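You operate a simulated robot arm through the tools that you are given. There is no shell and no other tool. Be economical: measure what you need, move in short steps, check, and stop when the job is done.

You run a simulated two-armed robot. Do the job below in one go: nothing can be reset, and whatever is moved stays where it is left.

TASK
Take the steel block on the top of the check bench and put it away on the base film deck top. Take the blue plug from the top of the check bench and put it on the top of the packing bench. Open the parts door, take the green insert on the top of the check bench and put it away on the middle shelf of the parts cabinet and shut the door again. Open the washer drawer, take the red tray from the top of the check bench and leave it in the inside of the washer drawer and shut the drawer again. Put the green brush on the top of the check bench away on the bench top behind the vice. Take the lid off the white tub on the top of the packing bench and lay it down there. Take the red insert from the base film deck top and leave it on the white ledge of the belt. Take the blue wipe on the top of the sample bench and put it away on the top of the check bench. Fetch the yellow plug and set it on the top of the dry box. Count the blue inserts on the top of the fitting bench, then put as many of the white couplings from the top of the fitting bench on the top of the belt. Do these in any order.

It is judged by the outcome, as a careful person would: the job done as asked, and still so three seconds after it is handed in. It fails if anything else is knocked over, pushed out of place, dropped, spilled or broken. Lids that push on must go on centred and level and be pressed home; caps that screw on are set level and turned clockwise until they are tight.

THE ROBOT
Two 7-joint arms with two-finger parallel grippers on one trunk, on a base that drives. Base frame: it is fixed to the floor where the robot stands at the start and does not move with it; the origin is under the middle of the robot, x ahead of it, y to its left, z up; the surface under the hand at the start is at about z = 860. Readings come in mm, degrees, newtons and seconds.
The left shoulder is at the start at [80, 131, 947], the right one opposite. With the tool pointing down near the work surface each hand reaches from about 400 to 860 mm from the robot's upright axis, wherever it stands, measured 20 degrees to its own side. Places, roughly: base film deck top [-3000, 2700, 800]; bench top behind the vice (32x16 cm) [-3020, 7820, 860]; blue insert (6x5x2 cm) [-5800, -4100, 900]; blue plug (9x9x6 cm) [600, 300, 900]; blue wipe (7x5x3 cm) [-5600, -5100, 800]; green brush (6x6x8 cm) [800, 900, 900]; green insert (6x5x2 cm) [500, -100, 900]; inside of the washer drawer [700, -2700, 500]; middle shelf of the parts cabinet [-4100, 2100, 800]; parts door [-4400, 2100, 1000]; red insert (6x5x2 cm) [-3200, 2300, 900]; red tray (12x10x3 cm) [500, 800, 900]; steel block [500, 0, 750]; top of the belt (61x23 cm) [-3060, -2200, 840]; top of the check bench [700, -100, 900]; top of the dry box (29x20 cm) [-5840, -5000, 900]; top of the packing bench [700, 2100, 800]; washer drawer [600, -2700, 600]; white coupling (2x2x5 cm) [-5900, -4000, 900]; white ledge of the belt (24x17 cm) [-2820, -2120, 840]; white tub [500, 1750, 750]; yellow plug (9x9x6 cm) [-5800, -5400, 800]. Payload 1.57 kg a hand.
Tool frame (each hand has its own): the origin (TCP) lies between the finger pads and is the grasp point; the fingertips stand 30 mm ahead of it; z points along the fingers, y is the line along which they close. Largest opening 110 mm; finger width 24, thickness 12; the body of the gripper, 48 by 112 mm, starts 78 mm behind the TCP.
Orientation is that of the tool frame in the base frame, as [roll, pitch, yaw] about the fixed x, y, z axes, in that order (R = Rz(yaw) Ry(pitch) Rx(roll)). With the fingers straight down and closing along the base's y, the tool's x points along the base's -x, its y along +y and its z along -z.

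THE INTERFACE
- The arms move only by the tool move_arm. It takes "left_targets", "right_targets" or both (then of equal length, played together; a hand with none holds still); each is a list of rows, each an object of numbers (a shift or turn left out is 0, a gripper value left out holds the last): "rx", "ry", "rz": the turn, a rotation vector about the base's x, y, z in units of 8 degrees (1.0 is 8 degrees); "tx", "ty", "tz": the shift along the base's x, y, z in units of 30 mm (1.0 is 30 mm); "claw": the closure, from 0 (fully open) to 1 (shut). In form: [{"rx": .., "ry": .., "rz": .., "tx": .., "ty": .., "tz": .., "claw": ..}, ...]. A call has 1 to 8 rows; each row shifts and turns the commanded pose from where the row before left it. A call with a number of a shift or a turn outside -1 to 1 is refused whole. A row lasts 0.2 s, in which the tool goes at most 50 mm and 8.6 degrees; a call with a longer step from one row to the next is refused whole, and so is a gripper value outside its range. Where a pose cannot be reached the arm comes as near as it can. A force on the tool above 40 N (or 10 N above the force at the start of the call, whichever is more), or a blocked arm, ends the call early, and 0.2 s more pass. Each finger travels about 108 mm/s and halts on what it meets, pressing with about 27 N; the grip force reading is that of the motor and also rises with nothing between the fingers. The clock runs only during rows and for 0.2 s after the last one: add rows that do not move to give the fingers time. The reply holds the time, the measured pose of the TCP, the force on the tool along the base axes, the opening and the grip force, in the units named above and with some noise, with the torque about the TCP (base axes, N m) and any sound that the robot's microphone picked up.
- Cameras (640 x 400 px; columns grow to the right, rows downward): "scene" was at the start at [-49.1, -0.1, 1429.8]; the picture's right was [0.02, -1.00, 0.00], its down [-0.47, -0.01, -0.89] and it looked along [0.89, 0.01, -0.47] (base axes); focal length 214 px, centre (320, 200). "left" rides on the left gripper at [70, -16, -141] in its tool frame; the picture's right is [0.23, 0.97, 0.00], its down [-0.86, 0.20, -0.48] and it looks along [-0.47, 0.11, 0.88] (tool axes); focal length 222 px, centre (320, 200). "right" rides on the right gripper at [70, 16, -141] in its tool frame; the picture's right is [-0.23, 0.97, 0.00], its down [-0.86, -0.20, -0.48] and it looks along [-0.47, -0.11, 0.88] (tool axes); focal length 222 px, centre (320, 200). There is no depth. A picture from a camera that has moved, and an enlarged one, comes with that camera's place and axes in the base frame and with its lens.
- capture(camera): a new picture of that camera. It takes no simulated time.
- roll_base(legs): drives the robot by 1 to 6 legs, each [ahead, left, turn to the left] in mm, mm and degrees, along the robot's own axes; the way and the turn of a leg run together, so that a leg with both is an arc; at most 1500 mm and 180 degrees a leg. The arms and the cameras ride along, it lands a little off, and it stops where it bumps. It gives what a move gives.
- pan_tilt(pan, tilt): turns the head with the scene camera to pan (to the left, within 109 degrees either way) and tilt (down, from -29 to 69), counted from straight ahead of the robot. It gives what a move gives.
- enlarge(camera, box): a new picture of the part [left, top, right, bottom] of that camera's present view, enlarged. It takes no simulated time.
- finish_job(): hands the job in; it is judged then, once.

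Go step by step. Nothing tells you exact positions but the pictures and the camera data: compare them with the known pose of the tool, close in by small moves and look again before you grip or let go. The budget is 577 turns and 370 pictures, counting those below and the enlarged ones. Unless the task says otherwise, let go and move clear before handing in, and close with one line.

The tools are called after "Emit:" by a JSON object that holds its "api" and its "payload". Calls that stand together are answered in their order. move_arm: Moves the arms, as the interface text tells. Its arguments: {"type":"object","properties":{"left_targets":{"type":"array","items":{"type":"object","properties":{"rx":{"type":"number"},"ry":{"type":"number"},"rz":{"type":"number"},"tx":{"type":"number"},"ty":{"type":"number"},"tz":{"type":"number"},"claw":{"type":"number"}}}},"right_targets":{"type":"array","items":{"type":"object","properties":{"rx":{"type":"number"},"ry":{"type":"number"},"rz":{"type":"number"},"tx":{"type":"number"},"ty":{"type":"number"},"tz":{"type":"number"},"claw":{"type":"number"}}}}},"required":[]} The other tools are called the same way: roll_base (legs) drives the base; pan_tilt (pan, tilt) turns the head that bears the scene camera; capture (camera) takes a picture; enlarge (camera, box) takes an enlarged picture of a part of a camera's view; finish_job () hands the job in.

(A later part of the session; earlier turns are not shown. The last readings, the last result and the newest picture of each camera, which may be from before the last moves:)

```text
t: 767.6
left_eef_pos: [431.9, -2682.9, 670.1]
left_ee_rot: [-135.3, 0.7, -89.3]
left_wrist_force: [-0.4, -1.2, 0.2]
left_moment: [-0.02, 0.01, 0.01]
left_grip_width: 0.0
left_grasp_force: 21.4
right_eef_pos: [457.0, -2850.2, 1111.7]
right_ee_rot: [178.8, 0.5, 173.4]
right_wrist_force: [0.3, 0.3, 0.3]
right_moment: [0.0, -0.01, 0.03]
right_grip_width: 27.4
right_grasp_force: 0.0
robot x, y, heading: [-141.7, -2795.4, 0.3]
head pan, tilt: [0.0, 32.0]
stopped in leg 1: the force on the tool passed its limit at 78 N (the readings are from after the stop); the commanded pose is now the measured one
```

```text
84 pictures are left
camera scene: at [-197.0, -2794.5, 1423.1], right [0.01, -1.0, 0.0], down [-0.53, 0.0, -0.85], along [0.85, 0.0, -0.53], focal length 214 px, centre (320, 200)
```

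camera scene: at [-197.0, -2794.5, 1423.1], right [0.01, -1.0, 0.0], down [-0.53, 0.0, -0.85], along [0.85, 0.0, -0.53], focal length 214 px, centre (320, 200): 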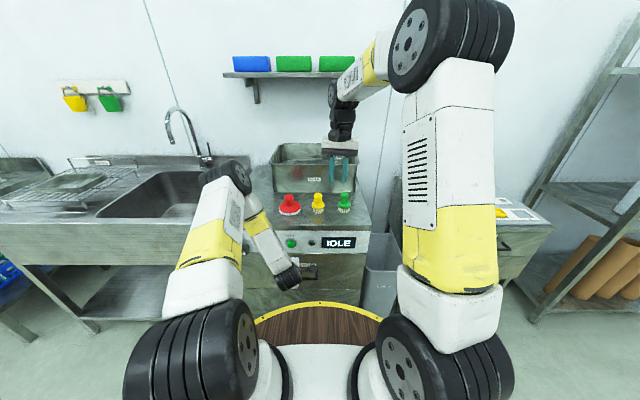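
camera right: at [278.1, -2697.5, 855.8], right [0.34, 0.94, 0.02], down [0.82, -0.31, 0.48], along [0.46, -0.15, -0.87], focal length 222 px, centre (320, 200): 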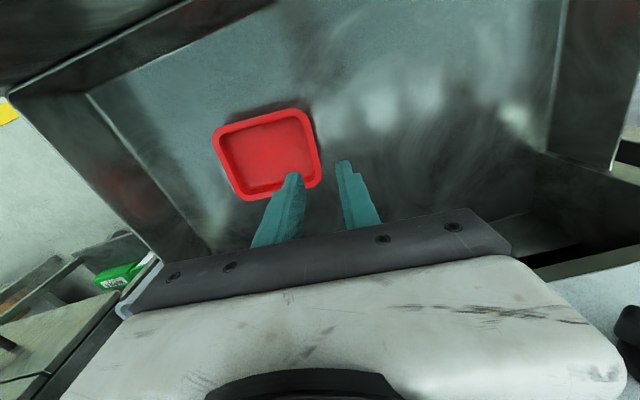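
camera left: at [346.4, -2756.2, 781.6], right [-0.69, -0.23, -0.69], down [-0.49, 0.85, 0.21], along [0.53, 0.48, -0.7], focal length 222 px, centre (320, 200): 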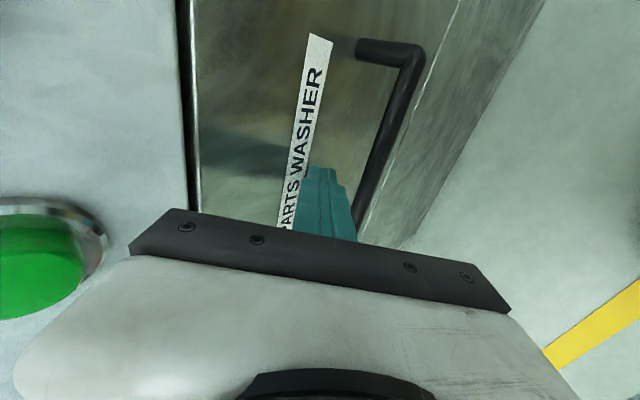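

Drawer shut, display reads IDLE. Now retract, reset the left hand, and return to the check bench for the green insert.

Emit:
{"api": "roll_base", "payload": {"legs": [[-350, 0, 0]]}}

Emit:
{"api": "move_arm", "payload": {"left_targets": [{"ry": 0.8, "tz": 1}, {"ry": 0.8, "tz": 1}, {"ry": 0.8, "tz": 1}, {"ry": 0.8, "tz": 1}, {"ry": 0.8, "tz": 1}, {"ry": 0.8, "tz": 1}, {"ry": 0.8, "tz": 1}, {"tz": 1, "ty": 0.8}], "right_targets": [{"rz": 0.4, "claw": 0.3}, {"rz": 0.45, "tx": -0.8}, {"ty": -0.5, "tx": -0.8}, {}, {}, {}, {}, {}]}}

Emit:
{"api": "move_arm", "payload": {"left_targets": [{"rz": -1, "tz": 1, "ty": 0.8}, {"rz": -1, "tz": 1, "ty": 0.8}, {"rz": -1, "tz": 1}, {"rz": -1, "tz": 0.8}, {"rz": -1}, {"rz": -1}, {"rz": -1}, {"rz": -1}]}}

Emit:
{"api": "move_arm", "payload": {"left_targets": [{"rz": -1}, {"rz": -1}, {"rz": -1}, {"rz": -0.25}]}}

Emit:
{"api": "roll_base", "payload": {"legs": [[0, 1400, 0], [0, 1380, 0]]}}

Emit:
{"api": "capture", "payload": {"camera": "scene"}}

```text
t: 769.8
left_eef_pos: [83.7, -2679.7, 670.0]
left_ee_rot: [-135.2, 0.7, -88.6]
left_wrist_force: [-0.3, 0.7, 0.0]
left_moment: [-0.02, -0.01, -0.02]
left_grip_width: 0.0
left_grasp_force: 20.8
right_eef_pos: [110.7, -2847.2, 1111.9]
right_ee_rot: [178.8, 0.6, 174.1]
right_wrist_force: [-1.5, -0.1, -0.4]
right_moment: [-0.01, 0.01, 0.02]
right_grip_width: 27.2
right_grasp_force: 0.1
robot x, y, heading: [-493.1, -2797.9, 0.9]
head pan, tilt: [0.0, 32.0]
```

```text
t: 771.6
left_eef_pos: [85.0, -2653.5, 909.4]
left_ee_rot: [179.9, 1.5, -89.4]
left_wrist_force: [0.5, -1.2, -1.1]
left_moment: [-0.03, 0.0, 0.01]
left_grip_width: 0.2
left_grasp_force: 21.0
right_eef_pos: [62.3, -2861.1, 1111.7]
right_ee_rot: [178.7, 0.6, -179.0]
right_wrist_force: [-0.4, 0.3, -0.4]
right_moment: [0.02, -0.03, 0.01]
right_grip_width: 77.0
right_grasp_force: 0.0
robot x, y, heading: [-496.3, -2794.5, 1.0]
head pan, tilt: [0.0, 32.0]
```

```text
t: 773.4
left_eef_pos: [85.9, -2608.0, 1023.6]
left_ee_rot: [179.9, 1.5, -153.7]
left_wrist_force: [-0.1, 0.3, 0.2]
left_moment: [0.02, 0.0, -0.02]
left_grip_width: 0.0
left_grasp_force: 21.8
right_eef_pos: [63.1, -2860.8, 1111.9]
right_ee_rot: [178.7, 0.6, -179.1]
right_wrist_force: [1.1, 0.6, -0.8]
right_moment: [0.01, 0.01, 0.01]
right_grip_width: 76.9
right_grasp_force: 0.1
robot x, y, heading: [-491.3, -2799.1, 1.0]
head pan, tilt: [0.0, 32.0]
```

```text
t: 774.4
left_eef_pos: [86.1, -2608.2, 1025.2]
left_ee_rot: [179.9, 1.5, -179.7]
left_wrist_force: [0.1, 0.0, 0.6]
left_moment: [0.02, -0.01, -0.02]
left_grip_width: 0.0
left_grasp_force: 21.3
right_eef_pos: [63.0, -2860.7, 1112.1]
right_ee_rot: [178.8, 0.6, -179.2]
right_wrist_force: [-0.3, -0.6, 0.6]
right_moment: [0.0, -0.02, 0.03]
right_grip_width: 76.9
right_grasp_force: 0.2
robot x, y, heading: [-496.3, -2796.1, 0.8]
head pan, tilt: [0.0, 32.0]
```

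```text
t: 788.0
left_eef_pos: [-55.4, 222.1, 1023.8]
left_ee_rot: [179.9, 1.5, -177.3]
left_wrist_force: [0.0, -0.4, 0.4]
left_moment: [0.0, -0.03, 0.01]
left_grip_width: 0.0
left_grasp_force: 21.4
right_eef_pos: [-66.8, -32.2, 1112.8]
right_ee_rot: [178.8, 0.6, -176.8]
right_wrist_force: [0.2, 0.2, -0.1]
right_moment: [0.01, 0.0, -0.01]
right_grip_width: 77.1
right_grasp_force: 0.1
robot x, y, heading: [-630.2, 10.9, 3.4]
head pan, tilt: [0.0, 32.0]
```

```text
83 pictures are left
camera scene: at [-676.1, 6.5, 1423.1], right [0.06, -1.0, 0.0], down [-0.53, -0.03, -0.85], along [0.85, 0.05, -0.53], focal length 214 px, centre (320, 200)
```

scene: 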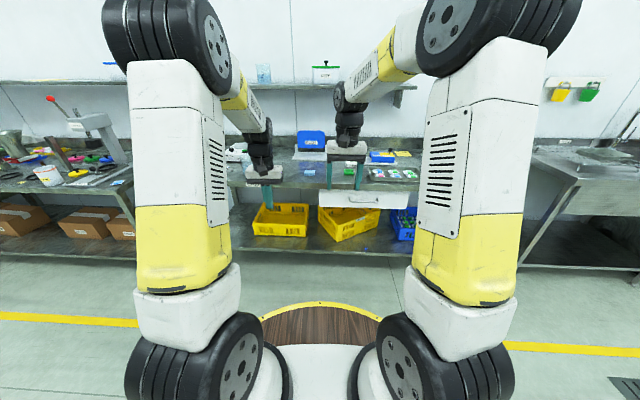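

Emit:
{"api": "roll_base", "payload": {"legs": [[0, 0, -3.4], [480, 0, 0]]}}

Emit:
{"api": "move_arm", "payload": {"right_targets": [{"ry": -0.95, "ty": -0.3}, {"ry": -0.95, "ty": -0.3}, {"ry": -0.95, "ty": -0.3}, {"ry": -0.95}, {"ry": -0.95}, {"ry": -0.95}, {"ry": -0.95}, {"ry": -0.85, "tz": -0.8}], "left_targets": [{"tz": 1}, {"tz": 1}, {"tz": 1}, {"ty": 0.5}, {}, {}, {}, {}]}}

Emit:
{"api": "capture", "payload": {"camera": "right"}}

```text
t: 791.4
left_eef_pos: [449.6, 193.8, 1024.5]
left_ee_rot: [179.9, 1.4, 180.0]
left_wrist_force: [-0.1, -0.1, 0.6]
left_moment: [-0.03, -0.02, 0.01]
left_grip_width: 0.0
left_grasp_force: 21.3
right_eef_pos: [424.6, -59.3, 1113.3]
right_ee_rot: [178.7, 0.7, -179.8]
right_wrist_force: [0.0, -0.1, 0.0]
right_moment: [0.0, -0.02, 0.02]
right_grip_width: 77.0
right_grasp_force: 0.1
robot x, y, heading: [-134.3, 10.8, 0.1]
head pan, tilt: [0.0, 32.0]
```

```text
t: 793.2
left_eef_pos: [447.9, 209.7, 1115.0]
left_ee_rot: [179.9, 1.6, 179.9]
left_wrist_force: [0.3, -0.1, -0.1]
left_moment: [-0.01, -0.02, 0.01]
left_grip_width: 0.1
left_grasp_force: 21.7
right_eef_pos: [424.0, -85.1, 1087.3]
right_ee_rot: [179.3, 60.6, -179.5]
right_wrist_force: [0.5, 0.6, 0.5]
right_moment: [0.0, 0.0, -0.02]
right_grip_width: 76.7
right_grasp_force: 0.1
robot x, y, heading: [-133.0, 12.4, 0.4]
head pan, tilt: [0.0, 32.0]
```

```text
82 pictures are left
camera right: at [265.8, -71.3, 1095.7], right [0.09, 0.97, 0.2], down [0.01, -0.21, 0.98], along [1.0, -0.09, -0.03], focal length 222 px, centre (320, 200)
```

right: 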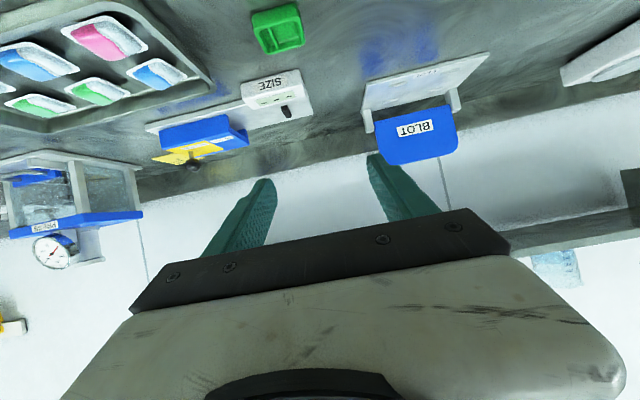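

Emit:
{"api": "move_arm", "payload": {"right_targets": [{"tz": -0.9, "ty": -0.3, "tx": 0.3}, {"tz": -0.9, "ty": -0.3, "tx": 0.3}, {"tz": -0.9, "tx": 0.4}, {"tz": -0.9, "tx": 0.4}, {"tz": -0.9, "tx": 0.5}, {"tz": -0.8, "tx": 0.5}, {}]}}

Emit:
{"api": "capture", "payload": {"camera": "right"}}

Emit:
{"api": "enlarge", "payload": {"camera": "scene", "box": [280, 160, 440, 270]}}

```text
t: 794.8
left_eef_pos: [449.3, 208.5, 1113.1]
left_ee_rot: [179.9, 1.5, 179.9]
left_wrist_force: [-0.2, -1.4, 0.2]
left_moment: [0.0, 0.02, 0.02]
left_grip_width: 0.0
left_grasp_force: 21.2
right_eef_pos: [496.7, -100.7, 929.1]
right_ee_rot: [179.3, 60.7, -179.4]
right_wrist_force: [-0.9, -0.3, 0.8]
right_moment: [0.01, 0.0, 0.01]
right_grip_width: 77.1
right_grasp_force: 0.1
robot x, y, heading: [-135.4, 13.3, 0.4]
head pan, tilt: [0.0, 32.0]
```

```text
81 pictures are left
camera right: at [339.6, -88.8, 936.7], right [0.09, 0.97, 0.2], down [0.01, -0.21, 0.98], along [1.0, -0.09, -0.02], focal length 222 px, centre (320, 200)
```

right: 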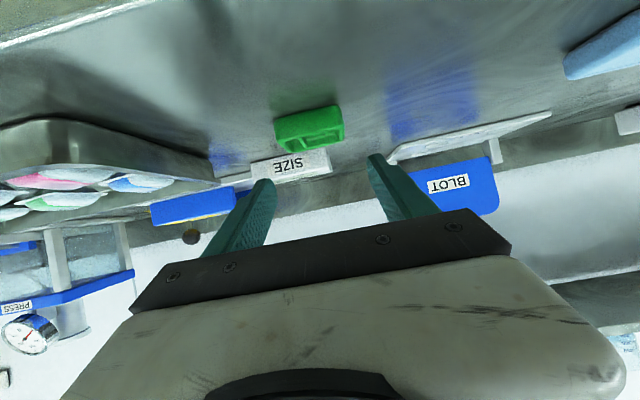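

```text
3.64 times, centred on (360, 215) of scene
camera zoom: at [-182.7, 9.8, 1423.1], right [0.01, -1.0, 0.0], down [-0.53, 0.0, -0.85], along [0.85, 0.01, -0.53], focal length 780 px, centre (174, 146)
```

zoom: 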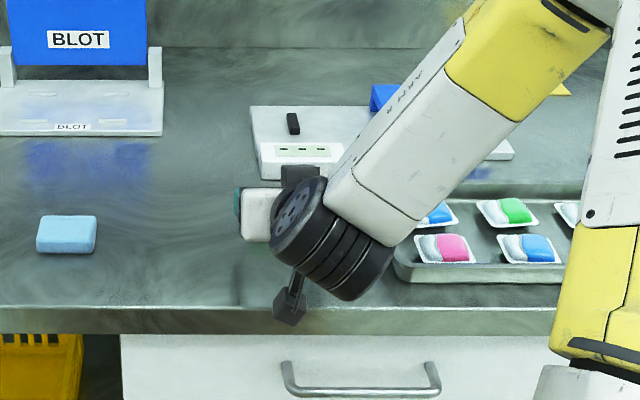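

Emit:
{"api": "move_arm", "payload": {"right_targets": [{"tz": -0.7, "tx": 0.4}, {"tz": -0.6, "tx": 0.4}, {}]}}

Emit:
{"api": "capture", "payload": {"camera": "right"}}

```text
t: 795.6
left_eef_pos: [449.0, 208.8, 1113.6]
left_ee_rot: [179.9, 1.5, 179.9]
left_wrist_force: [0.7, 0.7, -0.3]
left_moment: [-0.01, 0.02, -0.02]
left_grip_width: 0.0
left_grasp_force: 21.6
right_eef_pos: [524.9, -103.9, 889.8]
right_ee_rot: [179.4, 60.7, -179.5]
right_wrist_force: [-0.2, -0.2, -0.6]
right_moment: [0.0, -0.02, -0.03]
right_grip_width: 76.9
right_grasp_force: 0.0
robot x, y, heading: [-133.3, 14.3, 0.2]
head pan, tilt: [0.0, 32.0]
```

```text
79 pictures are left
camera right: at [365.8, -90.5, 896.7], right [0.09, 0.97, 0.2], down [0.01, -0.21, 0.98], along [1.0, -0.09, -0.02], focal length 222 px, centre (320, 200)
```

right: 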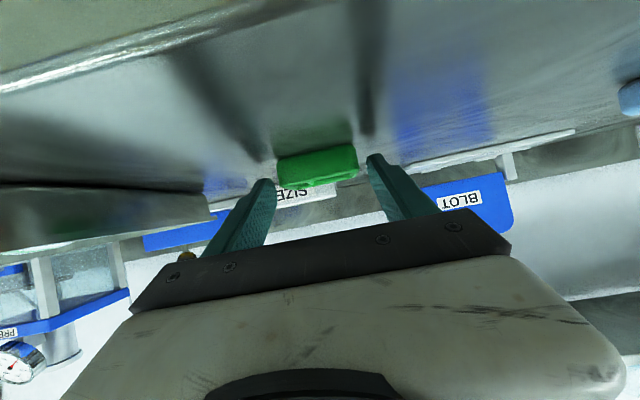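

Emit:
{"api": "move_arm", "payload": {"right_targets": [{"tz": -0.03, "claw": 0.6}, {"claw": 1}, {"claw": 1}, {}]}}

Emit:
{"api": "move_arm", "payload": {"right_targets": [{"tz": 0.5}, {"tz": 1}, {"tz": 1}, {"tz": 1}, {"tz": 1}, {"tz": 1, "tx": -1}, {"tz": 1, "tx": -1}, {"tx": -1}]}}

Emit:
{"api": "capture", "payload": {"camera": "right"}}

```text
t: 796.6
left_eef_pos: [447.6, 208.3, 1114.8]
left_ee_rot: [179.9, 1.5, 179.8]
left_wrist_force: [0.6, 0.2, 0.0]
left_moment: [-0.02, -0.01, -0.02]
left_grip_width: 0.1
left_grasp_force: 21.4
right_eef_pos: [523.3, -101.9, 887.7]
right_ee_rot: [179.3, 60.7, -179.5]
right_wrist_force: [2.2, -0.9, 7.8]
right_moment: [0.03, -0.19, 0.0]
right_grip_width: 57.6
right_grasp_force: 26.5
robot x, y, heading: [-129.5, 11.2, 0.6]
head pan, tilt: [0.0, 32.0]
```

```text
t: 798.4
left_eef_pos: [448.7, 208.6, 1113.7]
left_ee_rot: [179.9, 1.4, 179.9]
left_wrist_force: [0.7, 1.3, 0.5]
left_moment: [-0.03, 0.02, 0.06]
left_grip_width: 0.0
left_grasp_force: 21.2
right_eef_pos: [430.7, -102.8, 1084.7]
right_ee_rot: [179.3, 60.7, -179.3]
right_wrist_force: [-0.3, 0.0, -0.8]
right_moment: [0.01, 0.02, -0.04]
right_grip_width: 57.2
right_grasp_force: 26.9
robot x, y, heading: [-131.6, 15.9, 0.6]
head pan, tilt: [0.0, 32.0]
```

```text
78 pictures are left
camera right: at [271.8, -90.5, 1093.6], right [0.09, 0.97, 0.2], down [0.01, -0.21, 0.98], along [1.0, -0.09, -0.02], focal length 222 px, centre (320, 200)
```

right: 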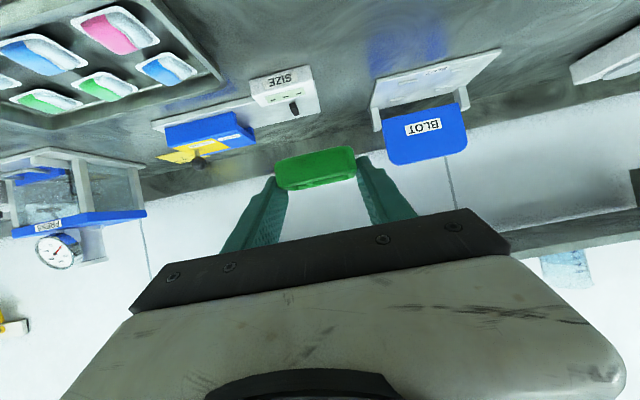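

Green insert held with a flat hand pose. Drive by the southern loop to the rear corridor toward the parts cabinet.

Emit:
{"api": "roll_base", "payload": {"legs": [[-1350, 0, -0.6], [0, -1400, 0], [0, -1400, 0], [0, -1400, 0], [0, -1080, 0]]}}

Emit:
{"api": "capture", "payload": {"camera": "scene"}}

```text
t: 830.1
left_eef_pos: [-1300.4, -5118.1, 1114.5]
left_ee_rot: [180.0, 1.5, 173.0]
left_wrist_force: [-0.4, 0.8, -0.5]
left_moment: [0.0, -0.03, 0.04]
left_grip_width: 0.1
left_grasp_force: 21.3
right_eef_pos: [-1355.5, -5424.7, 1085.0]
right_ee_rot: [179.3, 60.6, 173.6]
right_wrist_force: [-0.2, 0.6, -0.8]
right_moment: [0.0, 0.01, 0.01]
right_grip_width: 57.5
right_grasp_force: 26.8
robot x, y, heading: [-1899.8, -5245.2, -6.3]
head pan, tilt: [0.0, 32.0]
```

```text
77 pictures are left
camera scene: at [-1951.4, -5240.0, 1423.1], right [-0.11, -0.99, 0.0], down [-0.53, 0.06, -0.85], along [0.84, -0.1, -0.53], focal length 214 px, centre (320, 200)
```

scene: 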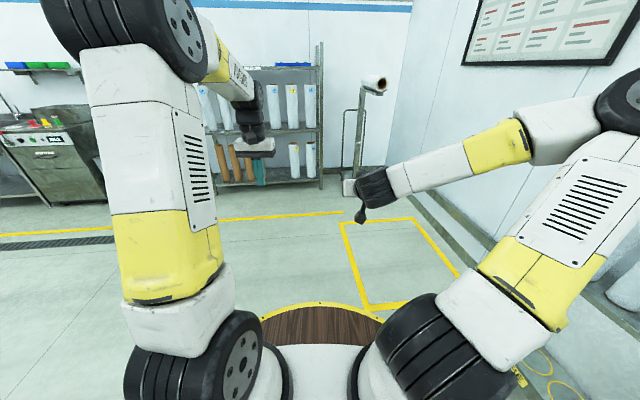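

Emit:
{"api": "roll_base", "payload": {"legs": [[0, -60, 6.3], [-1400, 0, 0], [-1300, 0, 0]]}}

Emit:
{"api": "roll_base", "payload": {"legs": [[0, 0, 0.3], [0, 1450, 0], [0, 1450, 0]]}}

Emit:
{"api": "pan_tilt", "payload": {"pan": 75, "tilt": 15}}

Emit:
{"api": "capture", "payload": {"camera": "scene"}}

```text
t: 844.0
left_eef_pos: [-4068.5, -5109.6, 1113.8]
left_ee_rot: [179.9, 1.6, 179.1]
left_wrist_force: [0.3, -0.2, -0.1]
left_moment: [-0.01, 0.01, -0.01]
left_grip_width: 0.2
left_grasp_force: 21.7
right_eef_pos: [-4091.5, -5422.1, 1084.7]
right_ee_rot: [179.3, 60.7, 179.7]
right_wrist_force: [-0.6, 0.7, 0.0]
right_moment: [0.01, -0.02, -0.02]
right_grip_width: 57.6
right_grasp_force: 27.2
robot x, y, heading: [-4651.0, -5300.2, -0.3]
head pan, tilt: [0.0, 32.0]
```

```text
t: 858.4
left_eef_pos: [-4050.8, -2174.5, 1114.5]
left_ee_rot: [179.9, 1.5, -179.2]
left_wrist_force: [0.4, -0.6, -0.8]
left_moment: [0.0, -0.04, -0.01]
left_grip_width: 0.1
left_grasp_force: 21.3
right_eef_pos: [-4064.8, -2484.9, 1084.7]
right_ee_rot: [179.3, 60.7, -178.5]
right_wrist_force: [-0.3, 0.2, -0.7]
right_moment: [0.01, 0.02, -0.02]
right_grip_width: 57.4
right_grasp_force: 26.8
robot x, y, heading: [-4626.7, -2383.5, 1.4]
head pan, tilt: [0.0, 32.0]
```

```text
t: 859.9
left_eef_pos: [-4052.3, -2173.9, 1114.9]
left_ee_rot: [179.9, 1.5, -179.1]
left_wrist_force: [0.6, 0.3, 0.3]
left_moment: [0.0, 0.01, -0.02]
left_grip_width: 0.0
left_grasp_force: 21.3
right_eef_pos: [-4065.5, -2486.0, 1084.7]
right_ee_rot: [179.3, 60.7, -178.4]
right_wrist_force: [0.2, 0.3, -0.7]
right_moment: [0.05, -0.04, 0.01]
right_grip_width: 57.5
right_grasp_force: 26.6
robot x, y, heading: [-4625.3, -2380.9, 1.7]
head pan, tilt: [75.0, 15.0]
```

```text
76 pictures are left
camera scene: at [-4746.7, -2295.8, 1450.4], right [0.97, -0.24, 0.0], down [-0.06, -0.25, -0.97], along [0.23, 0.94, -0.26], focal length 214 px, centre (320, 200)
```

scene: 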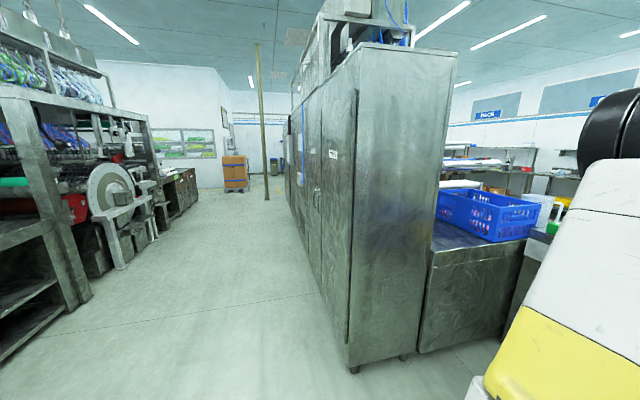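

Emit:
{"api": "roll_base", "payload": {"legs": [[-480, 0, -1.6], [0, 1400, 0], [0, 1400, 0], [0, 1200, 0]]}}

Emit:
{"api": "pan_tilt", "payload": {"pan": 10, "tilt": 15}}

Emit:
{"api": "capture", "payload": {"camera": "scene"}}

```text
t: 881.8
left_eef_pos: [-4509.2, 1845.1, 1114.9]
left_ee_rot: [179.9, 1.4, 179.7]
left_wrist_force: [0.0, -0.7, -1.3]
left_moment: [0.03, 0.01, 0.0]
left_grip_width: 0.1
left_grasp_force: 21.7
right_eef_pos: [-4528.4, 1532.7, 1084.3]
right_ee_rot: [179.3, 60.7, -179.7]
right_wrist_force: [-0.9, 0.8, 0.1]
right_moment: [-0.03, 0.02, -0.02]
right_grip_width: 57.5
right_grasp_force: 26.9
robot x, y, heading: [-5093.8, 1648.3, -0.0]
head pan, tilt: [75.0, 15.0]
```

```text
t: 883.1
left_eef_pos: [-4509.9, 1845.6, 1114.1]
left_ee_rot: [179.8, 1.5, 179.7]
left_wrist_force: [-0.3, -0.1, -0.8]
left_moment: [-0.03, -0.02, 0.0]
left_grip_width: 0.0
left_grasp_force: 20.8
right_eef_pos: [-4529.2, 1534.1, 1087.0]
right_ee_rot: [179.3, 60.8, -179.6]
right_wrist_force: [0.0, 0.1, -1.5]
right_moment: [-0.04, 0.02, -0.02]
right_grip_width: 57.6
right_grasp_force: 27.2
robot x, y, heading: [-5090.8, 1652.2, 0.1]
head pan, tilt: [10.0, 15.0]
```

```text
75 pictures are left
camera scene: at [-5138.9, 1663.6, 1450.4], right [0.18, -0.98, 0.0], down [-0.25, -0.05, -0.97], along [0.95, 0.17, -0.26], focal length 214 px, centre (320, 200)
```

scene: 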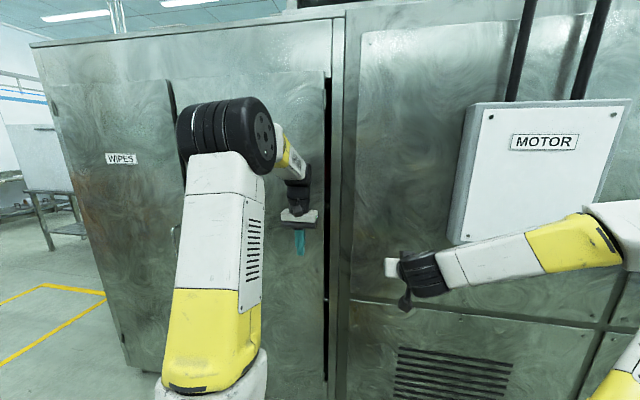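

Emit:
{"api": "roll_base", "payload": {"legs": [[-350, 0, 0], [0, 420, 0]]}}

Emit:
{"api": "pan_tilt", "payload": {"pan": 0, "tilt": 18}}

Emit:
{"api": "capture", "payload": {"camera": "scene"}}

```text
t: 887.6
left_eef_pos: [-4851.6, 2245.4, 1114.3]
left_ee_rot: [179.9, 1.4, 178.7]
left_wrist_force: [-0.1, 0.3, 0.1]
left_moment: [0.02, 0.0, 0.0]
left_grip_width: 0.0
left_grasp_force: 21.1
right_eef_pos: [-4877.3, 1934.8, 1085.3]
right_ee_rot: [179.3, 60.7, 179.5]
right_wrist_force: [0.3, -0.7, 0.9]
right_moment: [0.01, 0.02, 0.0]
right_grip_width: 57.6
right_grasp_force: 26.6
robot x, y, heading: [-5434.6, 2059.0, -0.6]
head pan, tilt: [10.0, 15.0]
```

```text
t: 888.3
left_eef_pos: [-4852.3, 2246.1, 1115.2]
left_ee_rot: [179.8, 1.5, 178.8]
left_wrist_force: [-0.2, 0.1, -0.7]
left_moment: [0.03, -0.01, -0.02]
left_grip_width: 0.1
left_grasp_force: 20.7
right_eef_pos: [-4877.4, 1935.5, 1085.1]
right_ee_rot: [179.3, 60.7, 179.3]
right_wrist_force: [-0.4, 0.1, -0.1]
right_moment: [-0.01, 0.0, 0.04]
right_grip_width: 57.4
right_grasp_force: 26.8
robot x, y, heading: [-5435.7, 2059.5, -0.8]
head pan, tilt: [0.0, 18.0]
```

```text
74 pictures are left
camera scene: at [-5484.1, 2058.6, 1445.5], right [-0.01, -1.0, 0.0], down [-0.31, 0.0, -0.95], along [0.95, -0.01, -0.31], focal length 214 px, centre (320, 200)
```

scene: 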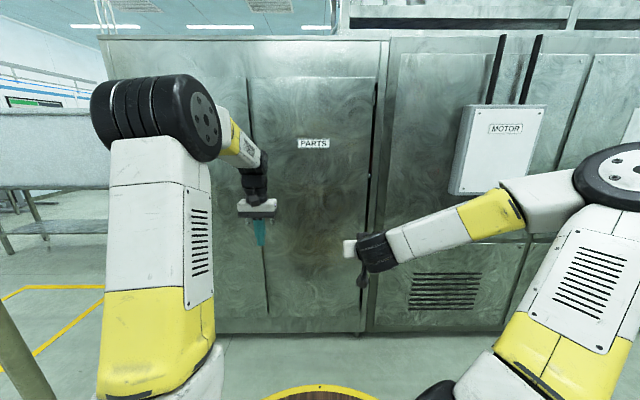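

Emit:
{"api": "move_arm", "payload": {"left_targets": [{"ty": 1}, {"ty": 1}, {"ty": 1}, {"ty": 1, "tx": -0.8}, {"ty": 1, "tx": -0.8}, {"tx": -0.8}, {"tx": -0.8}]}}

Emit:
{"api": "capture", "payload": {"camera": "scene"}}

Emit:
{"api": "enlarge", "payload": {"camera": "scene", "box": [220, 70, 400, 340]}}

```text
t: 889.9
left_eef_pos: [-4950.7, 2397.9, 1113.1]
left_ee_rot: [179.9, 1.5, 178.8]
left_wrist_force: [0.0, 0.3, -0.7]
left_moment: [-0.02, 0.02, 0.04]
left_grip_width: 0.0
left_grasp_force: 21.3
right_eef_pos: [-4877.4, 1933.5, 1084.3]
right_ee_rot: [179.4, 60.5, 179.4]
right_wrist_force: [1.0, 0.6, -0.3]
right_moment: [0.02, 0.02, 0.0]
right_grip_width: 57.5
right_grasp_force: 27.1
robot x, y, heading: [-5440.7, 2060.9, -0.5]
head pan, tilt: [0.0, 18.0]
```

```text
73 pictures are left
camera scene: at [-5483.8, 2058.6, 1445.5], right [-0.01, -1.0, 0.0], down [-0.31, 0.0, -0.95], along [0.95, -0.01, -0.31], focal length 214 px, centre (320, 200)
```

scene: 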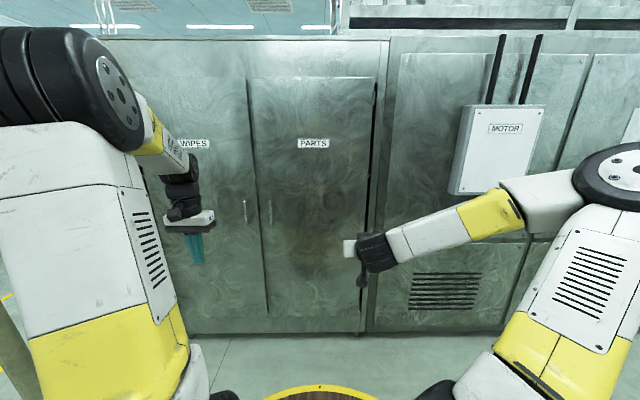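

```text
1.48 times, centred on (310, 205) of scene
camera zoom: at [-5483.8, 2058.6, 1445.5], right [-0.01, -1.0, 0.0], down [-0.31, 0.0, -0.95], along [0.95, -0.01, -0.31], focal length 318 px, centre (335, 193)
```

zoom: 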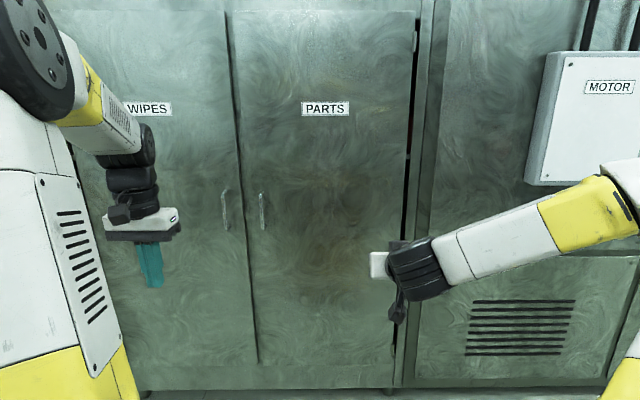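

The PARTS door has its handle at the left edge (about (-4435, 2310, 1035)) and hinges on the right. I'll pull the right hand back and shape the left hand horizontal for the handle.

Emit:
{"api": "move_arm", "payload": {"right_targets": [{"tx": -1}, {"tx": -1}, {"tx": -1}, {"tx": -1}, {"tx": -1}, {}, {}, {}], "left_targets": [{"ry": -1, "claw": 0.4}, {"ry": -1}, {"ry": -1}, {"ry": -1}, {"ry": -1}, {"ry": -1}, {"ry": -1}, {"ry": -1}]}}

Emit:
{"api": "move_arm", "payload": {"left_targets": [{"ry": -1}, {"ry": -1}, {"ry": -0.5, "tz": -0.6}, {"tz": -0.6}, {"tz": -0.6}, {"tz": -0.6}]}}

Emit:
{"api": "roll_base", "payload": {"legs": [[0, 80, 0.5], [330, 0, 0]]}}

Emit:
{"api": "capture", "payload": {"camera": "left"}}

Emit:
{"api": "capture", "payload": {"camera": "scene"}}

```text
t: 891.7
left_eef_pos: [-4948.1, 2397.6, 1113.0]
left_ee_rot: [177.3, 65.4, 177.0]
left_wrist_force: [-0.2, -0.4, 1.2]
left_moment: [0.03, 0.02, 0.06]
left_grip_width: 66.0
left_grasp_force: 0.1
right_eef_pos: [-4921.4, 1951.4, 1150.2]
right_ee_rot: [179.1, 60.5, 179.4]
right_wrist_force: [1.8, -0.7, -0.3]
right_moment: [0.01, 0.01, 0.03]
right_grip_width: 57.4
right_grasp_force: 26.7
right hand out of reach, approached as far as the arm can: row 1, 2, 3, 4, 5
robot x, y, heading: [-5435.0, 2061.1, -0.7]
head pan, tilt: [0.0, 18.0]
```

```text
t: 893.1
left_eef_pos: [-4922.4, 2429.4, 1054.2]
left_ee_rot: [165.4, 85.3, 165.4]
left_wrist_force: [0.3, -0.4, -0.3]
left_moment: [-0.03, -0.01, 0.02]
left_grip_width: 65.8
left_grasp_force: 0.1
left hand out of reach, approached as far as the arm can: row 1, 2, 3
right_eef_pos: [-4922.6, 1952.0, 1149.6]
right_ee_rot: [179.3, 60.6, 179.5]
right_wrist_force: [1.1, -0.2, -0.8]
right_moment: [-0.02, 0.0, -0.02]
right_grip_width: 57.3
right_grasp_force: 26.7
robot x, y, heading: [-5438.3, 2059.9, -0.8]
head pan, tilt: [0.0, 18.0]
```

```text
t: 895.9
left_eef_pos: [-4590.4, 2506.8, 1053.9]
left_ee_rot: [165.1, 85.3, 165.0]
left_wrist_force: [-0.4, 1.3, -0.1]
left_moment: [0.01, 0.02, 0.01]
left_grip_width: 66.1
left_grasp_force: 0.1
right_eef_pos: [-4588.5, 2028.4, 1150.5]
right_ee_rot: [179.2, 60.7, 179.5]
right_wrist_force: [0.1, 0.3, 0.0]
right_moment: [-0.03, 0.0, 0.02]
right_grip_width: 57.3
right_grasp_force: 27.1
robot x, y, heading: [-5106.9, 2139.3, -0.8]
head pan, tilt: [0.0, 18.0]
```

```text
71 pictures are left
camera left: at [-4735.8, 2491.3, 995.9], right [-0.02, 0.98, -0.21], down [-0.41, 0.18, 0.89], along [0.91, 0.1, 0.4], focal length 222 px, centre (320, 200)
```

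left: 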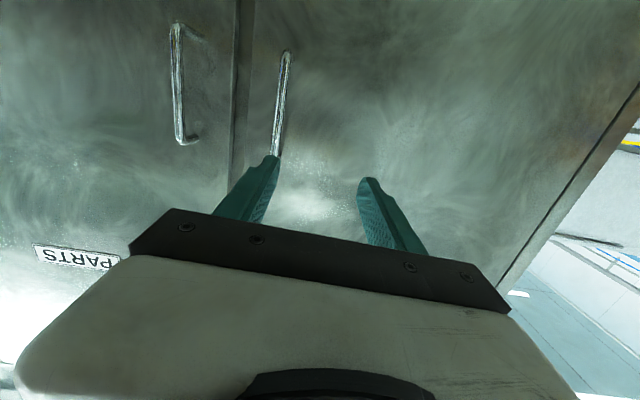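

```text
70 pictures are left
camera scene: at [-5151.9, 2136.0, 1445.5], right [-0.01, -1.0, 0.0], down [-0.31, 0.0, -0.95], along [0.95, -0.01, -0.31], focal length 214 px, centre (320, 200)
```

scene: 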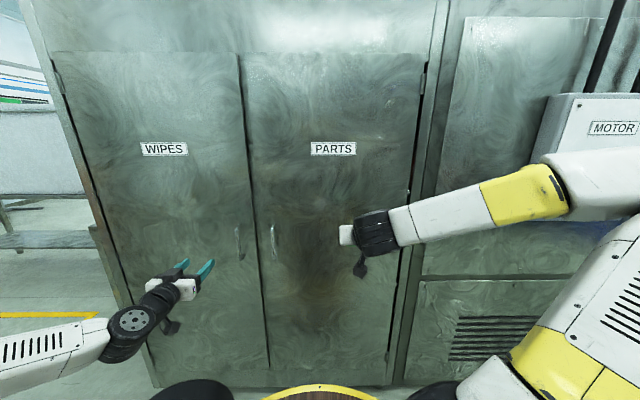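

Emit:
{"api": "move_arm", "payload": {"left_targets": [{"ty": -0.95, "tz": -0.2}, {"ty": -0.95, "tz": -0.2}, {"ty": -0.95, "tz": -0.2}, {"ty": -0.95, "tz": -0.2}, {"ty": -0.95, "tz": -0.2}, {"ty": -0.95, "tz": -0.2}, {"ty": -0.9, "tx": 0.9}, {"tx": 0.9}]}}

Emit:
{"api": "capture", "payload": {"camera": "left"}}

Emit:
{"api": "enlarge", "payload": {"camera": "scene", "box": [220, 200, 320, 290]}}

```text
t: 897.7
left_eef_pos: [-4463.0, 2360.2, 1003.3]
left_ee_rot: [164.9, 85.3, 164.9]
left_wrist_force: [0.1, 0.6, -0.8]
left_moment: [0.0, 0.0, 0.0]
left_grip_width: 65.9
left_grasp_force: 0.0
left hand out of reach, approached as far as the arm can: row 1, 2, 3, 4, 5, 6
right_eef_pos: [-4590.2, 2030.3, 1149.5]
right_ee_rot: [179.2, 60.6, 179.5]
right_wrist_force: [-0.6, 0.5, -0.8]
right_moment: [0.01, 0.0, 0.0]
right_grip_width: 57.4
right_grasp_force: 27.0
robot x, y, heading: [-5106.3, 2138.9, -0.7]
head pan, tilt: [0.0, 18.0]
```

```text
69 pictures are left
camera left: at [-4608.9, 2344.4, 945.2], right [-0.02, 0.98, -0.21], down [-0.41, 0.18, 0.89], along [0.91, 0.1, 0.4], focal length 222 px, centre (320, 200)
```

left: 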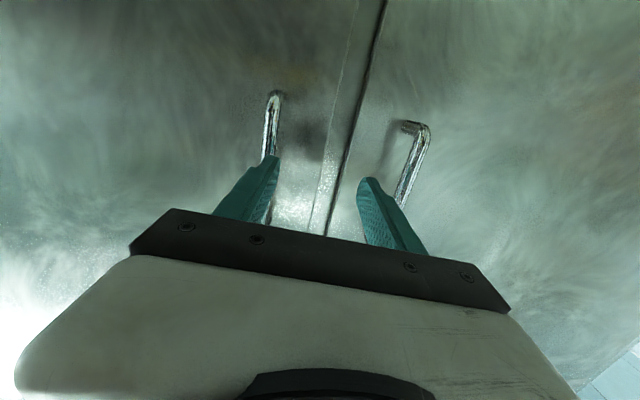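

```text
4.44 times, centred on (270, 245) of scene
camera zoom: at [-5152.1, 2136.1, 1445.5], right [-0.01, -1.0, 0.0], down [-0.31, 0.0, -0.95], along [0.95, -0.01, -0.31], focal length 953 px, centre (542, 0)
```

zoom: 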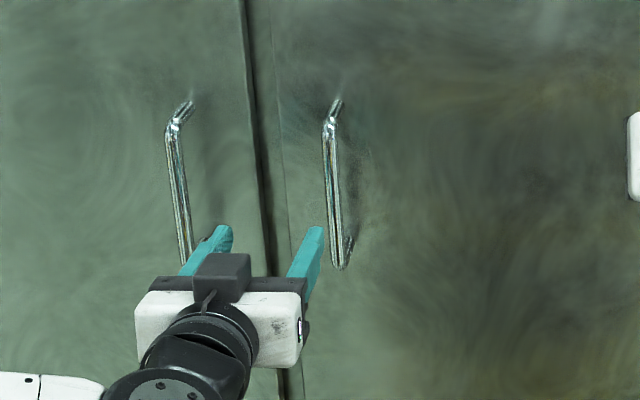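

Emit:
{"api": "move_arm", "payload": {"left_targets": [{"ty": -0.9, "tz": 0.3}, {"ty": -0.9, "tz": 0.3}, {}]}}

Emit:
{"api": "capture", "payload": {"camera": "left"}}

```text
t: 898.5
left_eef_pos: [-4464.0, 2308.4, 1021.0]
left_ee_rot: [165.2, 85.3, 164.9]
left_wrist_force: [-0.1, 0.1, 0.1]
left_moment: [0.01, 0.03, -0.02]
left_grip_width: 65.8
left_grasp_force: 0.0
right_eef_pos: [-4589.2, 2029.3, 1150.5]
right_ee_rot: [179.3, 60.6, 179.5]
right_wrist_force: [0.1, -0.2, -0.9]
right_moment: [0.03, -0.01, -0.02]
right_grip_width: 57.5
right_grasp_force: 27.1
robot x, y, heading: [-5107.3, 2138.0, -0.5]
head pan, tilt: [0.0, 18.0]
```

```text
67 pictures are left
camera left: at [-4609.0, 2292.4, 963.3], right [-0.02, 0.98, -0.21], down [-0.41, 0.18, 0.89], along [0.91, 0.1, 0.4], focal length 222 px, centre (320, 200)
```

left: 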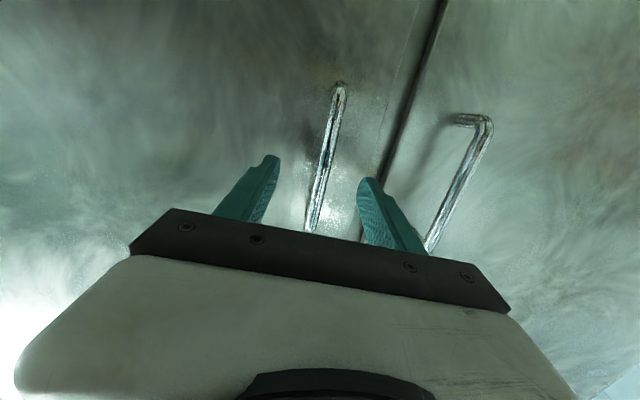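

Emit:
{"api": "move_arm", "payload": {"left_targets": [{"tx": 0.8}, {"tx": 0.7}, {}, {"claw": 1}, {"claw": 1}, {"claw": 1}]}}

Emit:
{"api": "capture", "payload": {"camera": "left"}}

```text
t: 899.9
left_eef_pos: [-4418.0, 2312.3, 1021.5]
left_ee_rot: [165.2, 85.4, 165.4]
left_wrist_force: [-1.8, 21.4, 4.0]
left_moment: [-0.76, -0.04, 0.3]
left_grip_width: 14.3
left_grasp_force: 30.8
right_eef_pos: [-4590.2, 2030.2, 1149.6]
right_ee_rot: [179.3, 60.6, 179.6]
right_wrist_force: [0.3, -0.1, -1.2]
right_moment: [-0.02, 0.03, -0.03]
right_grip_width: 57.6
right_grasp_force: 26.6
robot x, y, heading: [-5105.1, 2138.1, -0.7]
head pan, tilt: [0.0, 18.0]
```

```text
66 pictures are left
camera left: at [-4563.9, 2294.7, 963.4], right [-0.02, 0.98, -0.21], down [-0.41, 0.18, 0.89], along [0.91, 0.1, 0.4], focal length 222 px, centre (320, 200)
```

left: 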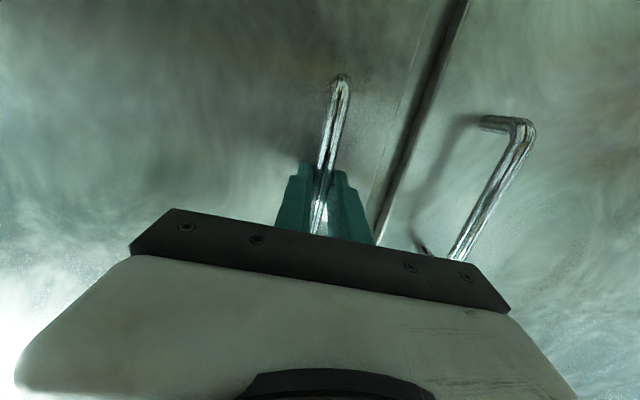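

Emit:
{"api": "move_arm", "payload": {"left_targets": [{"ty": 0.12}, {"tx": -0.3}, {"tx": -0.3}, {}]}}

Emit:
{"api": "roll_base", "payload": {"legs": [[-125, -16, 0]]}}

Emit:
{"api": "capture", "payload": {"camera": "scene"}}

```text
t: 900.9
left_eef_pos: [-4436.8, 2309.7, 1021.2]
left_ee_rot: [165.2, 85.5, 164.8]
left_wrist_force: [3.9, 8.1, 13.7]
left_moment: [-0.76, -0.3, 0.12]
left_grip_width: 14.1
left_grasp_force: 29.9
right_eef_pos: [-4590.0, 2029.1, 1150.6]
right_ee_rot: [179.3, 60.6, 179.4]
right_wrist_force: [-0.1, 0.8, -0.1]
right_moment: [0.0, -0.01, 0.04]
right_grip_width: 57.6
right_grasp_force: 27.2
robot x, y, heading: [-5104.0, 2136.4, -0.9]
head pan, tilt: [0.0, 18.0]
```

```text
t: 902.1
left_eef_pos: [-4537.3, 2287.4, 1020.4]
left_ee_rot: [170.1, 85.4, 168.1]
left_wrist_force: [0.3, -0.8, 0.3]
left_moment: [-0.82, -0.15, 0.03]
left_grip_width: 14.1
left_grasp_force: 31.1
right_eef_pos: [-4689.7, 2016.1, 1149.9]
right_ee_rot: [179.3, 60.5, 179.3]
right_wrist_force: [0.6, 0.0, -1.0]
right_moment: [0.02, 0.03, -0.01]
right_grip_width: 57.7
right_grasp_force: 27.1
robot x, y, heading: [-5204.1, 2122.6, -0.8]
head pan, tilt: [0.0, 18.0]
stopped in leg 1: the force on the tool passed its limit at 47 N (the readings are from after the stop); the commanded pose is now the measured one
```

```text
65 pictures are left
camera scene: at [-5250.7, 2123.7, 1445.5], right [-0.01, -1.0, 0.0], down [-0.31, 0.0, -0.95], along [0.95, -0.01, -0.31], focal length 214 px, centre (320, 200)
```

scene: 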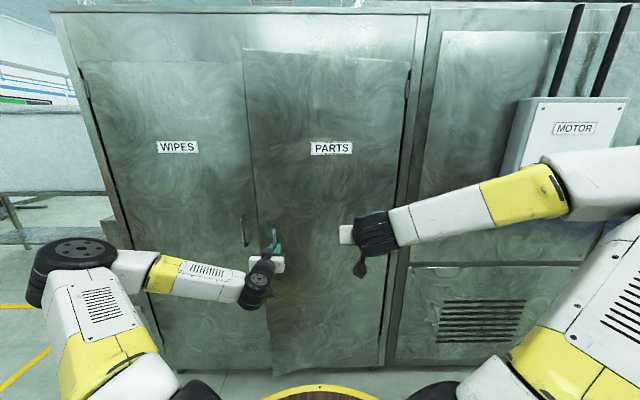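

Emit:
{"api": "move_arm", "payload": {"left_targets": [{"rz": 0.6}, {"rz": 0.6}, {}]}}

Emit:
{"api": "roll_base", "payload": {"legs": [[-110, -38, 0]]}}

Emit:
{"api": "move_arm", "payload": {"left_targets": [{"rz": 0.6}, {"rz": 0.6}, {}]}}

Emit:
{"api": "roll_base", "payload": {"legs": [[-100, -58, 0]]}}

Emit:
{"api": "capture", "payload": {"camera": "scene"}}

```text
t: 902.9
left_eef_pos: [-4537.1, 2284.4, 1020.8]
left_ee_rot: [169.0, 85.2, 176.6]
left_wrist_force: [4.0, -13.0, 0.6]
left_moment: [-0.76, -0.01, -0.18]
left_grip_width: 14.1
left_grasp_force: 30.5
right_eef_pos: [-4688.9, 2014.8, 1149.3]
right_ee_rot: [179.3, 60.5, 179.3]
right_wrist_force: [-0.2, 0.6, -0.2]
right_moment: [0.0, -0.01, 0.02]
right_grip_width: 57.3
right_grasp_force: 26.7
robot x, y, heading: [-5202.5, 2121.0, -0.7]
head pan, tilt: [0.0, 18.0]
```

```text
t: 904.0
left_eef_pos: [-4597.6, 2260.2, 1020.4]
left_ee_rot: [172.2, 85.3, 179.1]
left_wrist_force: [-1.5, 0.2, -0.4]
left_moment: [-0.76, -0.21, 0.02]
left_grip_width: 14.1
left_grasp_force: 30.5
right_eef_pos: [-4748.2, 1995.4, 1148.9]
right_ee_rot: [179.4, 60.7, 179.3]
right_wrist_force: [0.5, 1.0, -0.1]
right_moment: [-0.02, 0.01, -0.02]
right_grip_width: 57.6
right_grasp_force: 26.9
robot x, y, heading: [-5264.7, 2103.2, -1.1]
head pan, tilt: [0.0, 18.0]
stopped in leg 1: the force on the tool passed its limit at 46 N (the readings are from after the stop); the commanded pose is now the measured one
```

```text
t: 904.8
left_eef_pos: [-4596.3, 2257.2, 1021.1]
left_ee_rot: [171.3, 85.3, -172.7]
left_wrist_force: [8.4, -19.2, -3.3]
left_moment: [-0.8, -0.05, -0.34]
left_grip_width: 14.3
left_grasp_force: 30.4
right_eef_pos: [-4748.3, 1994.7, 1148.5]
right_ee_rot: [179.3, 60.5, 179.1]
right_wrist_force: [-0.1, 0.4, -0.3]
right_moment: [0.0, 0.03, 0.02]
right_grip_width: 57.6
right_grasp_force: 27.4
robot x, y, heading: [-5261.0, 2103.8, -0.6]
head pan, tilt: [0.0, 18.0]
```

```text
t: 905.9
left_eef_pos: [-4667.5, 2215.2, 1021.1]
left_ee_rot: [174.0, 85.3, -170.7]
left_wrist_force: [0.3, -0.3, -1.0]
left_moment: [-0.7, -0.36, 0.06]
left_grip_width: 13.8
left_grasp_force: 30.1
right_eef_pos: [-4819.6, 1954.5, 1149.5]
right_ee_rot: [179.4, 60.6, 179.1]
right_wrist_force: [0.9, -0.1, -0.8]
right_moment: [0.01, -0.02, -0.04]
right_grip_width: 57.8
right_grasp_force: 27.5
robot x, y, heading: [-5336.3, 2066.4, -0.8]
head pan, tilt: [0.0, 18.0]
stopped in leg 1: the force on the tool passed its limit at 43 N (the readings are from after the stop); the commanded pose is now the measured one
```

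```text
64 pictures are left
camera scene: at [-5381.7, 2064.3, 1445.5], right [-0.02, -1.0, 0.0], down [-0.31, 0.01, -0.95], along [0.95, -0.02, -0.31], focal length 214 px, centre (320, 200)
```

scene: 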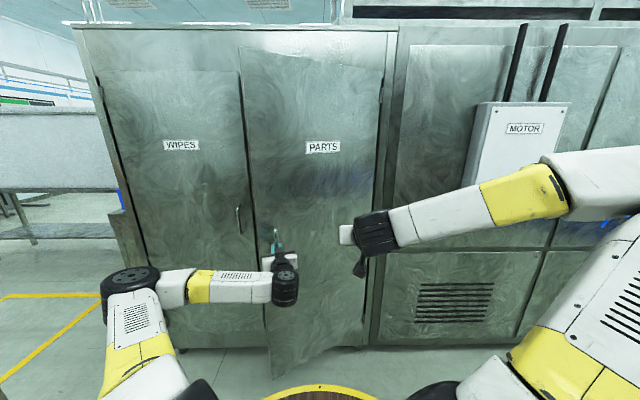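

Emit:
{"api": "move_arm", "payload": {"left_targets": [{"rz": 0.7}, {"rz": 0.6}, {}]}}

Emit:
{"api": "roll_base", "payload": {"legs": [[-77, -73, 0]]}}

Emit:
{"api": "move_arm", "payload": {"left_targets": [{"rz": 0.6}, {"rz": 0.6}, {}]}}

Emit:
{"api": "roll_base", "payload": {"legs": [[-52, -72, 0]]}}

Emit:
{"api": "roll_base", "payload": {"legs": [[-40, -78, 0]]}}

Emit:
{"api": "capture", "payload": {"camera": "scene"}}

```text
t: 906.2
left_eef_pos: [-4669.3, 2214.6, 1022.3]
left_ee_rot: [176.2, 84.9, -167.8]
left_wrist_force: [3.4, -5.7, -2.1]
left_moment: [-0.92, 0.35, -0.23]
left_grip_width: 14.0
left_grasp_force: 30.5
left hand out of reach, approached as far as the arm can: row 1
right_eef_pos: [-4819.5, 1952.0, 1149.7]
right_ee_rot: [179.4, 60.6, 179.1]
right_wrist_force: [0.7, -0.4, -0.2]
right_moment: [0.01, -0.01, 0.02]
right_grip_width: 57.4
right_grasp_force: 26.7
robot x, y, heading: [-5331.2, 2065.2, -1.2]
head pan, tilt: [0.0, 18.0]
stopped in row 1 (left hand): the force on the tool passed its limit at 57 N (the readings are from after the stop); the commanded pose is now the measured one
```

```text
t: 907.4
left_eef_pos: [-4748.8, 2145.9, 1022.2]
left_ee_rot: [175.3, 85.0, -168.3]
left_wrist_force: [-2.0, 2.4, -9.7]
left_moment: [-0.69, -0.2, 0.05]
left_grip_width: 13.7
left_grasp_force: 30.4
right_eef_pos: [-4899.7, 1882.3, 1150.4]
right_ee_rot: [179.5, 60.5, 179.1]
right_wrist_force: [0.4, 0.3, -1.6]
right_moment: [0.03, 0.0, 0.0]
right_grip_width: 57.5
right_grasp_force: 27.2
robot x, y, heading: [-5415.4, 1992.6, -1.2]
head pan, tilt: [0.0, 18.0]
```

```text
t: 907.8
left_eef_pos: [-4749.1, 2144.9, 1022.7]
left_ee_rot: [178.8, 84.8, -164.5]
left_wrist_force: [5.8, -5.2, -5.1]
left_moment: [-0.8, 0.23, -0.23]
left_grip_width: 14.0
left_grasp_force: 30.0
left hand out of reach, approached as far as the arm can: row 1
right_eef_pos: [-4897.3, 1879.9, 1150.1]
right_ee_rot: [179.4, 60.6, 179.0]
right_wrist_force: [0.0, -0.1, -0.5]
right_moment: [0.0, -0.02, 0.04]
right_grip_width: 57.5
right_grasp_force: 27.4
robot x, y, heading: [-5413.5, 1993.6, -1.3]
head pan, tilt: [0.0, 18.0]
stopped in row 1 (left hand): the force on the tool passed its limit at 58 N (the readings are from after the stop); the commanded pose is now the measured one
```

```text
t: 908.8
left_eef_pos: [-4801.5, 2078.8, 1021.9]
left_ee_rot: [177.8, 84.8, -164.9]
left_wrist_force: [-6.2, 4.5, -10.8]
left_moment: [-0.66, -0.3, 0.1]
left_grip_width: 13.8
left_grasp_force: 30.3
right_eef_pos: [-4950.6, 1812.5, 1150.3]
right_ee_rot: [179.4, 60.6, 179.0]
right_wrist_force: [-0.1, -0.6, -0.3]
right_moment: [-0.01, -0.03, -0.02]
right_grip_width: 57.3
right_grasp_force: 27.5
robot x, y, heading: [-5465.1, 1927.7, -1.2]
head pan, tilt: [0.0, 18.0]
```

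```text
t: 909.9
left_eef_pos: [-4842.9, 2002.7, 1022.3]
left_ee_rot: [177.8, 84.9, -165.1]
left_wrist_force: [-23.2, 10.5, -3.9]
left_moment: [-0.62, -0.36, 0.19]
left_grip_width: 14.0
left_grasp_force: 30.2
right_eef_pos: [-4993.6, 1735.5, 1150.3]
right_ee_rot: [179.5, 60.6, 178.9]
right_wrist_force: [0.4, 0.0, -0.7]
right_moment: [0.0, 0.04, 0.01]
right_grip_width: 57.6
right_grasp_force: 26.9
robot x, y, heading: [-5510.5, 1849.2, -1.6]
head pan, tilt: [0.0, 18.0]
```

```text
63 pictures are left
camera scene: at [-5554.8, 1849.2, 1445.5], right [-0.02, -1.0, 0.0], down [-0.31, 0.01, -0.95], along [0.95, -0.02, -0.31], focal length 214 px, centre (320, 200)
```

scene: 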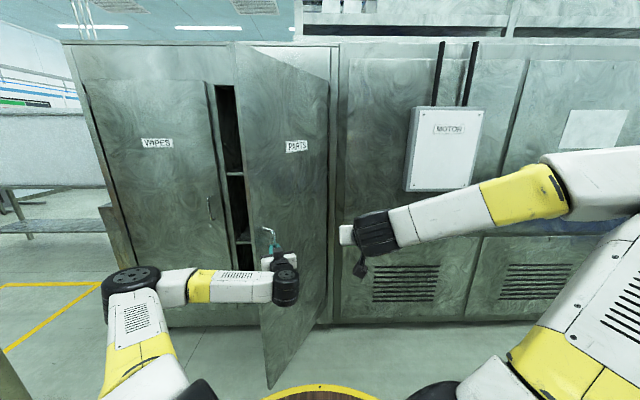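

Emit:
{"api": "roll_base", "payload": {"legs": [[-14, -85, 0]]}}

Emit:
{"api": "roll_base", "payload": {"legs": [[2, -80, 0]]}}

Emit:
{"api": "capture", "payload": {"camera": "scene"}}

```text
t: 910.8
left_eef_pos: [-4849.9, 1984.9, 1022.0]
left_ee_rot: [178.5, 84.7, -163.7]
left_wrist_force: [-4.8, 1.3, 2.1]
left_moment: [-0.77, -0.07, 0.08]
left_grip_width: 14.0
left_grasp_force: 30.2
right_eef_pos: [-4997.8, 1714.2, 1151.2]
right_ee_rot: [179.5, 60.5, 179.0]
right_wrist_force: [0.6, -0.1, -0.1]
right_moment: [-0.01, 0.02, 0.0]
right_grip_width: 57.3
right_grasp_force: 27.0
robot x, y, heading: [-5510.0, 1830.3, -1.5]
head pan, tilt: [0.0, 18.0]
stopped in leg 1: the force on the tool passed its limit at 46 N (the readings are from after the stop); the commanded pose is now the measured one
```

```text
t: 911.5
left_eef_pos: [-4850.2, 1977.8, 1021.6]
left_ee_rot: [178.2, 85.0, -163.2]
left_wrist_force: [-4.5, 1.7, -0.2]
left_moment: [-0.74, -0.19, 0.04]
left_grip_width: 13.8
left_grasp_force: 30.1
right_eef_pos: [-4996.9, 1701.2, 1149.4]
right_ee_rot: [179.6, 60.5, 179.1]
right_wrist_force: [-0.1, 0.9, -0.4]
right_moment: [0.01, 0.01, 0.04]
right_grip_width: 57.6
right_grasp_force: 26.9
robot x, y, heading: [-5512.2, 1813.3, -1.4]
head pan, tilt: [0.0, 18.0]
stopped in leg 1: the force on the tool passed its limit at 48 N (the readings are from after the stop); the commanded pose is now the measured one
```

```text
62 pictures are left
camera scene: at [-5558.7, 1814.5, 1445.5], right [-0.02, -1.0, 0.0], down [-0.31, 0.01, -0.95], along [0.95, -0.02, -0.31], focal length 214 px, centre (320, 200)
```

scene: 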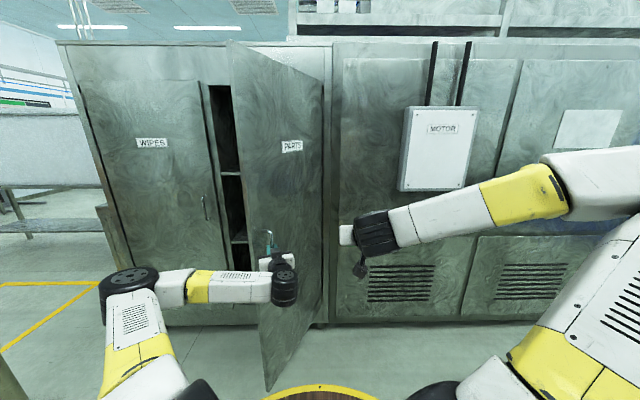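

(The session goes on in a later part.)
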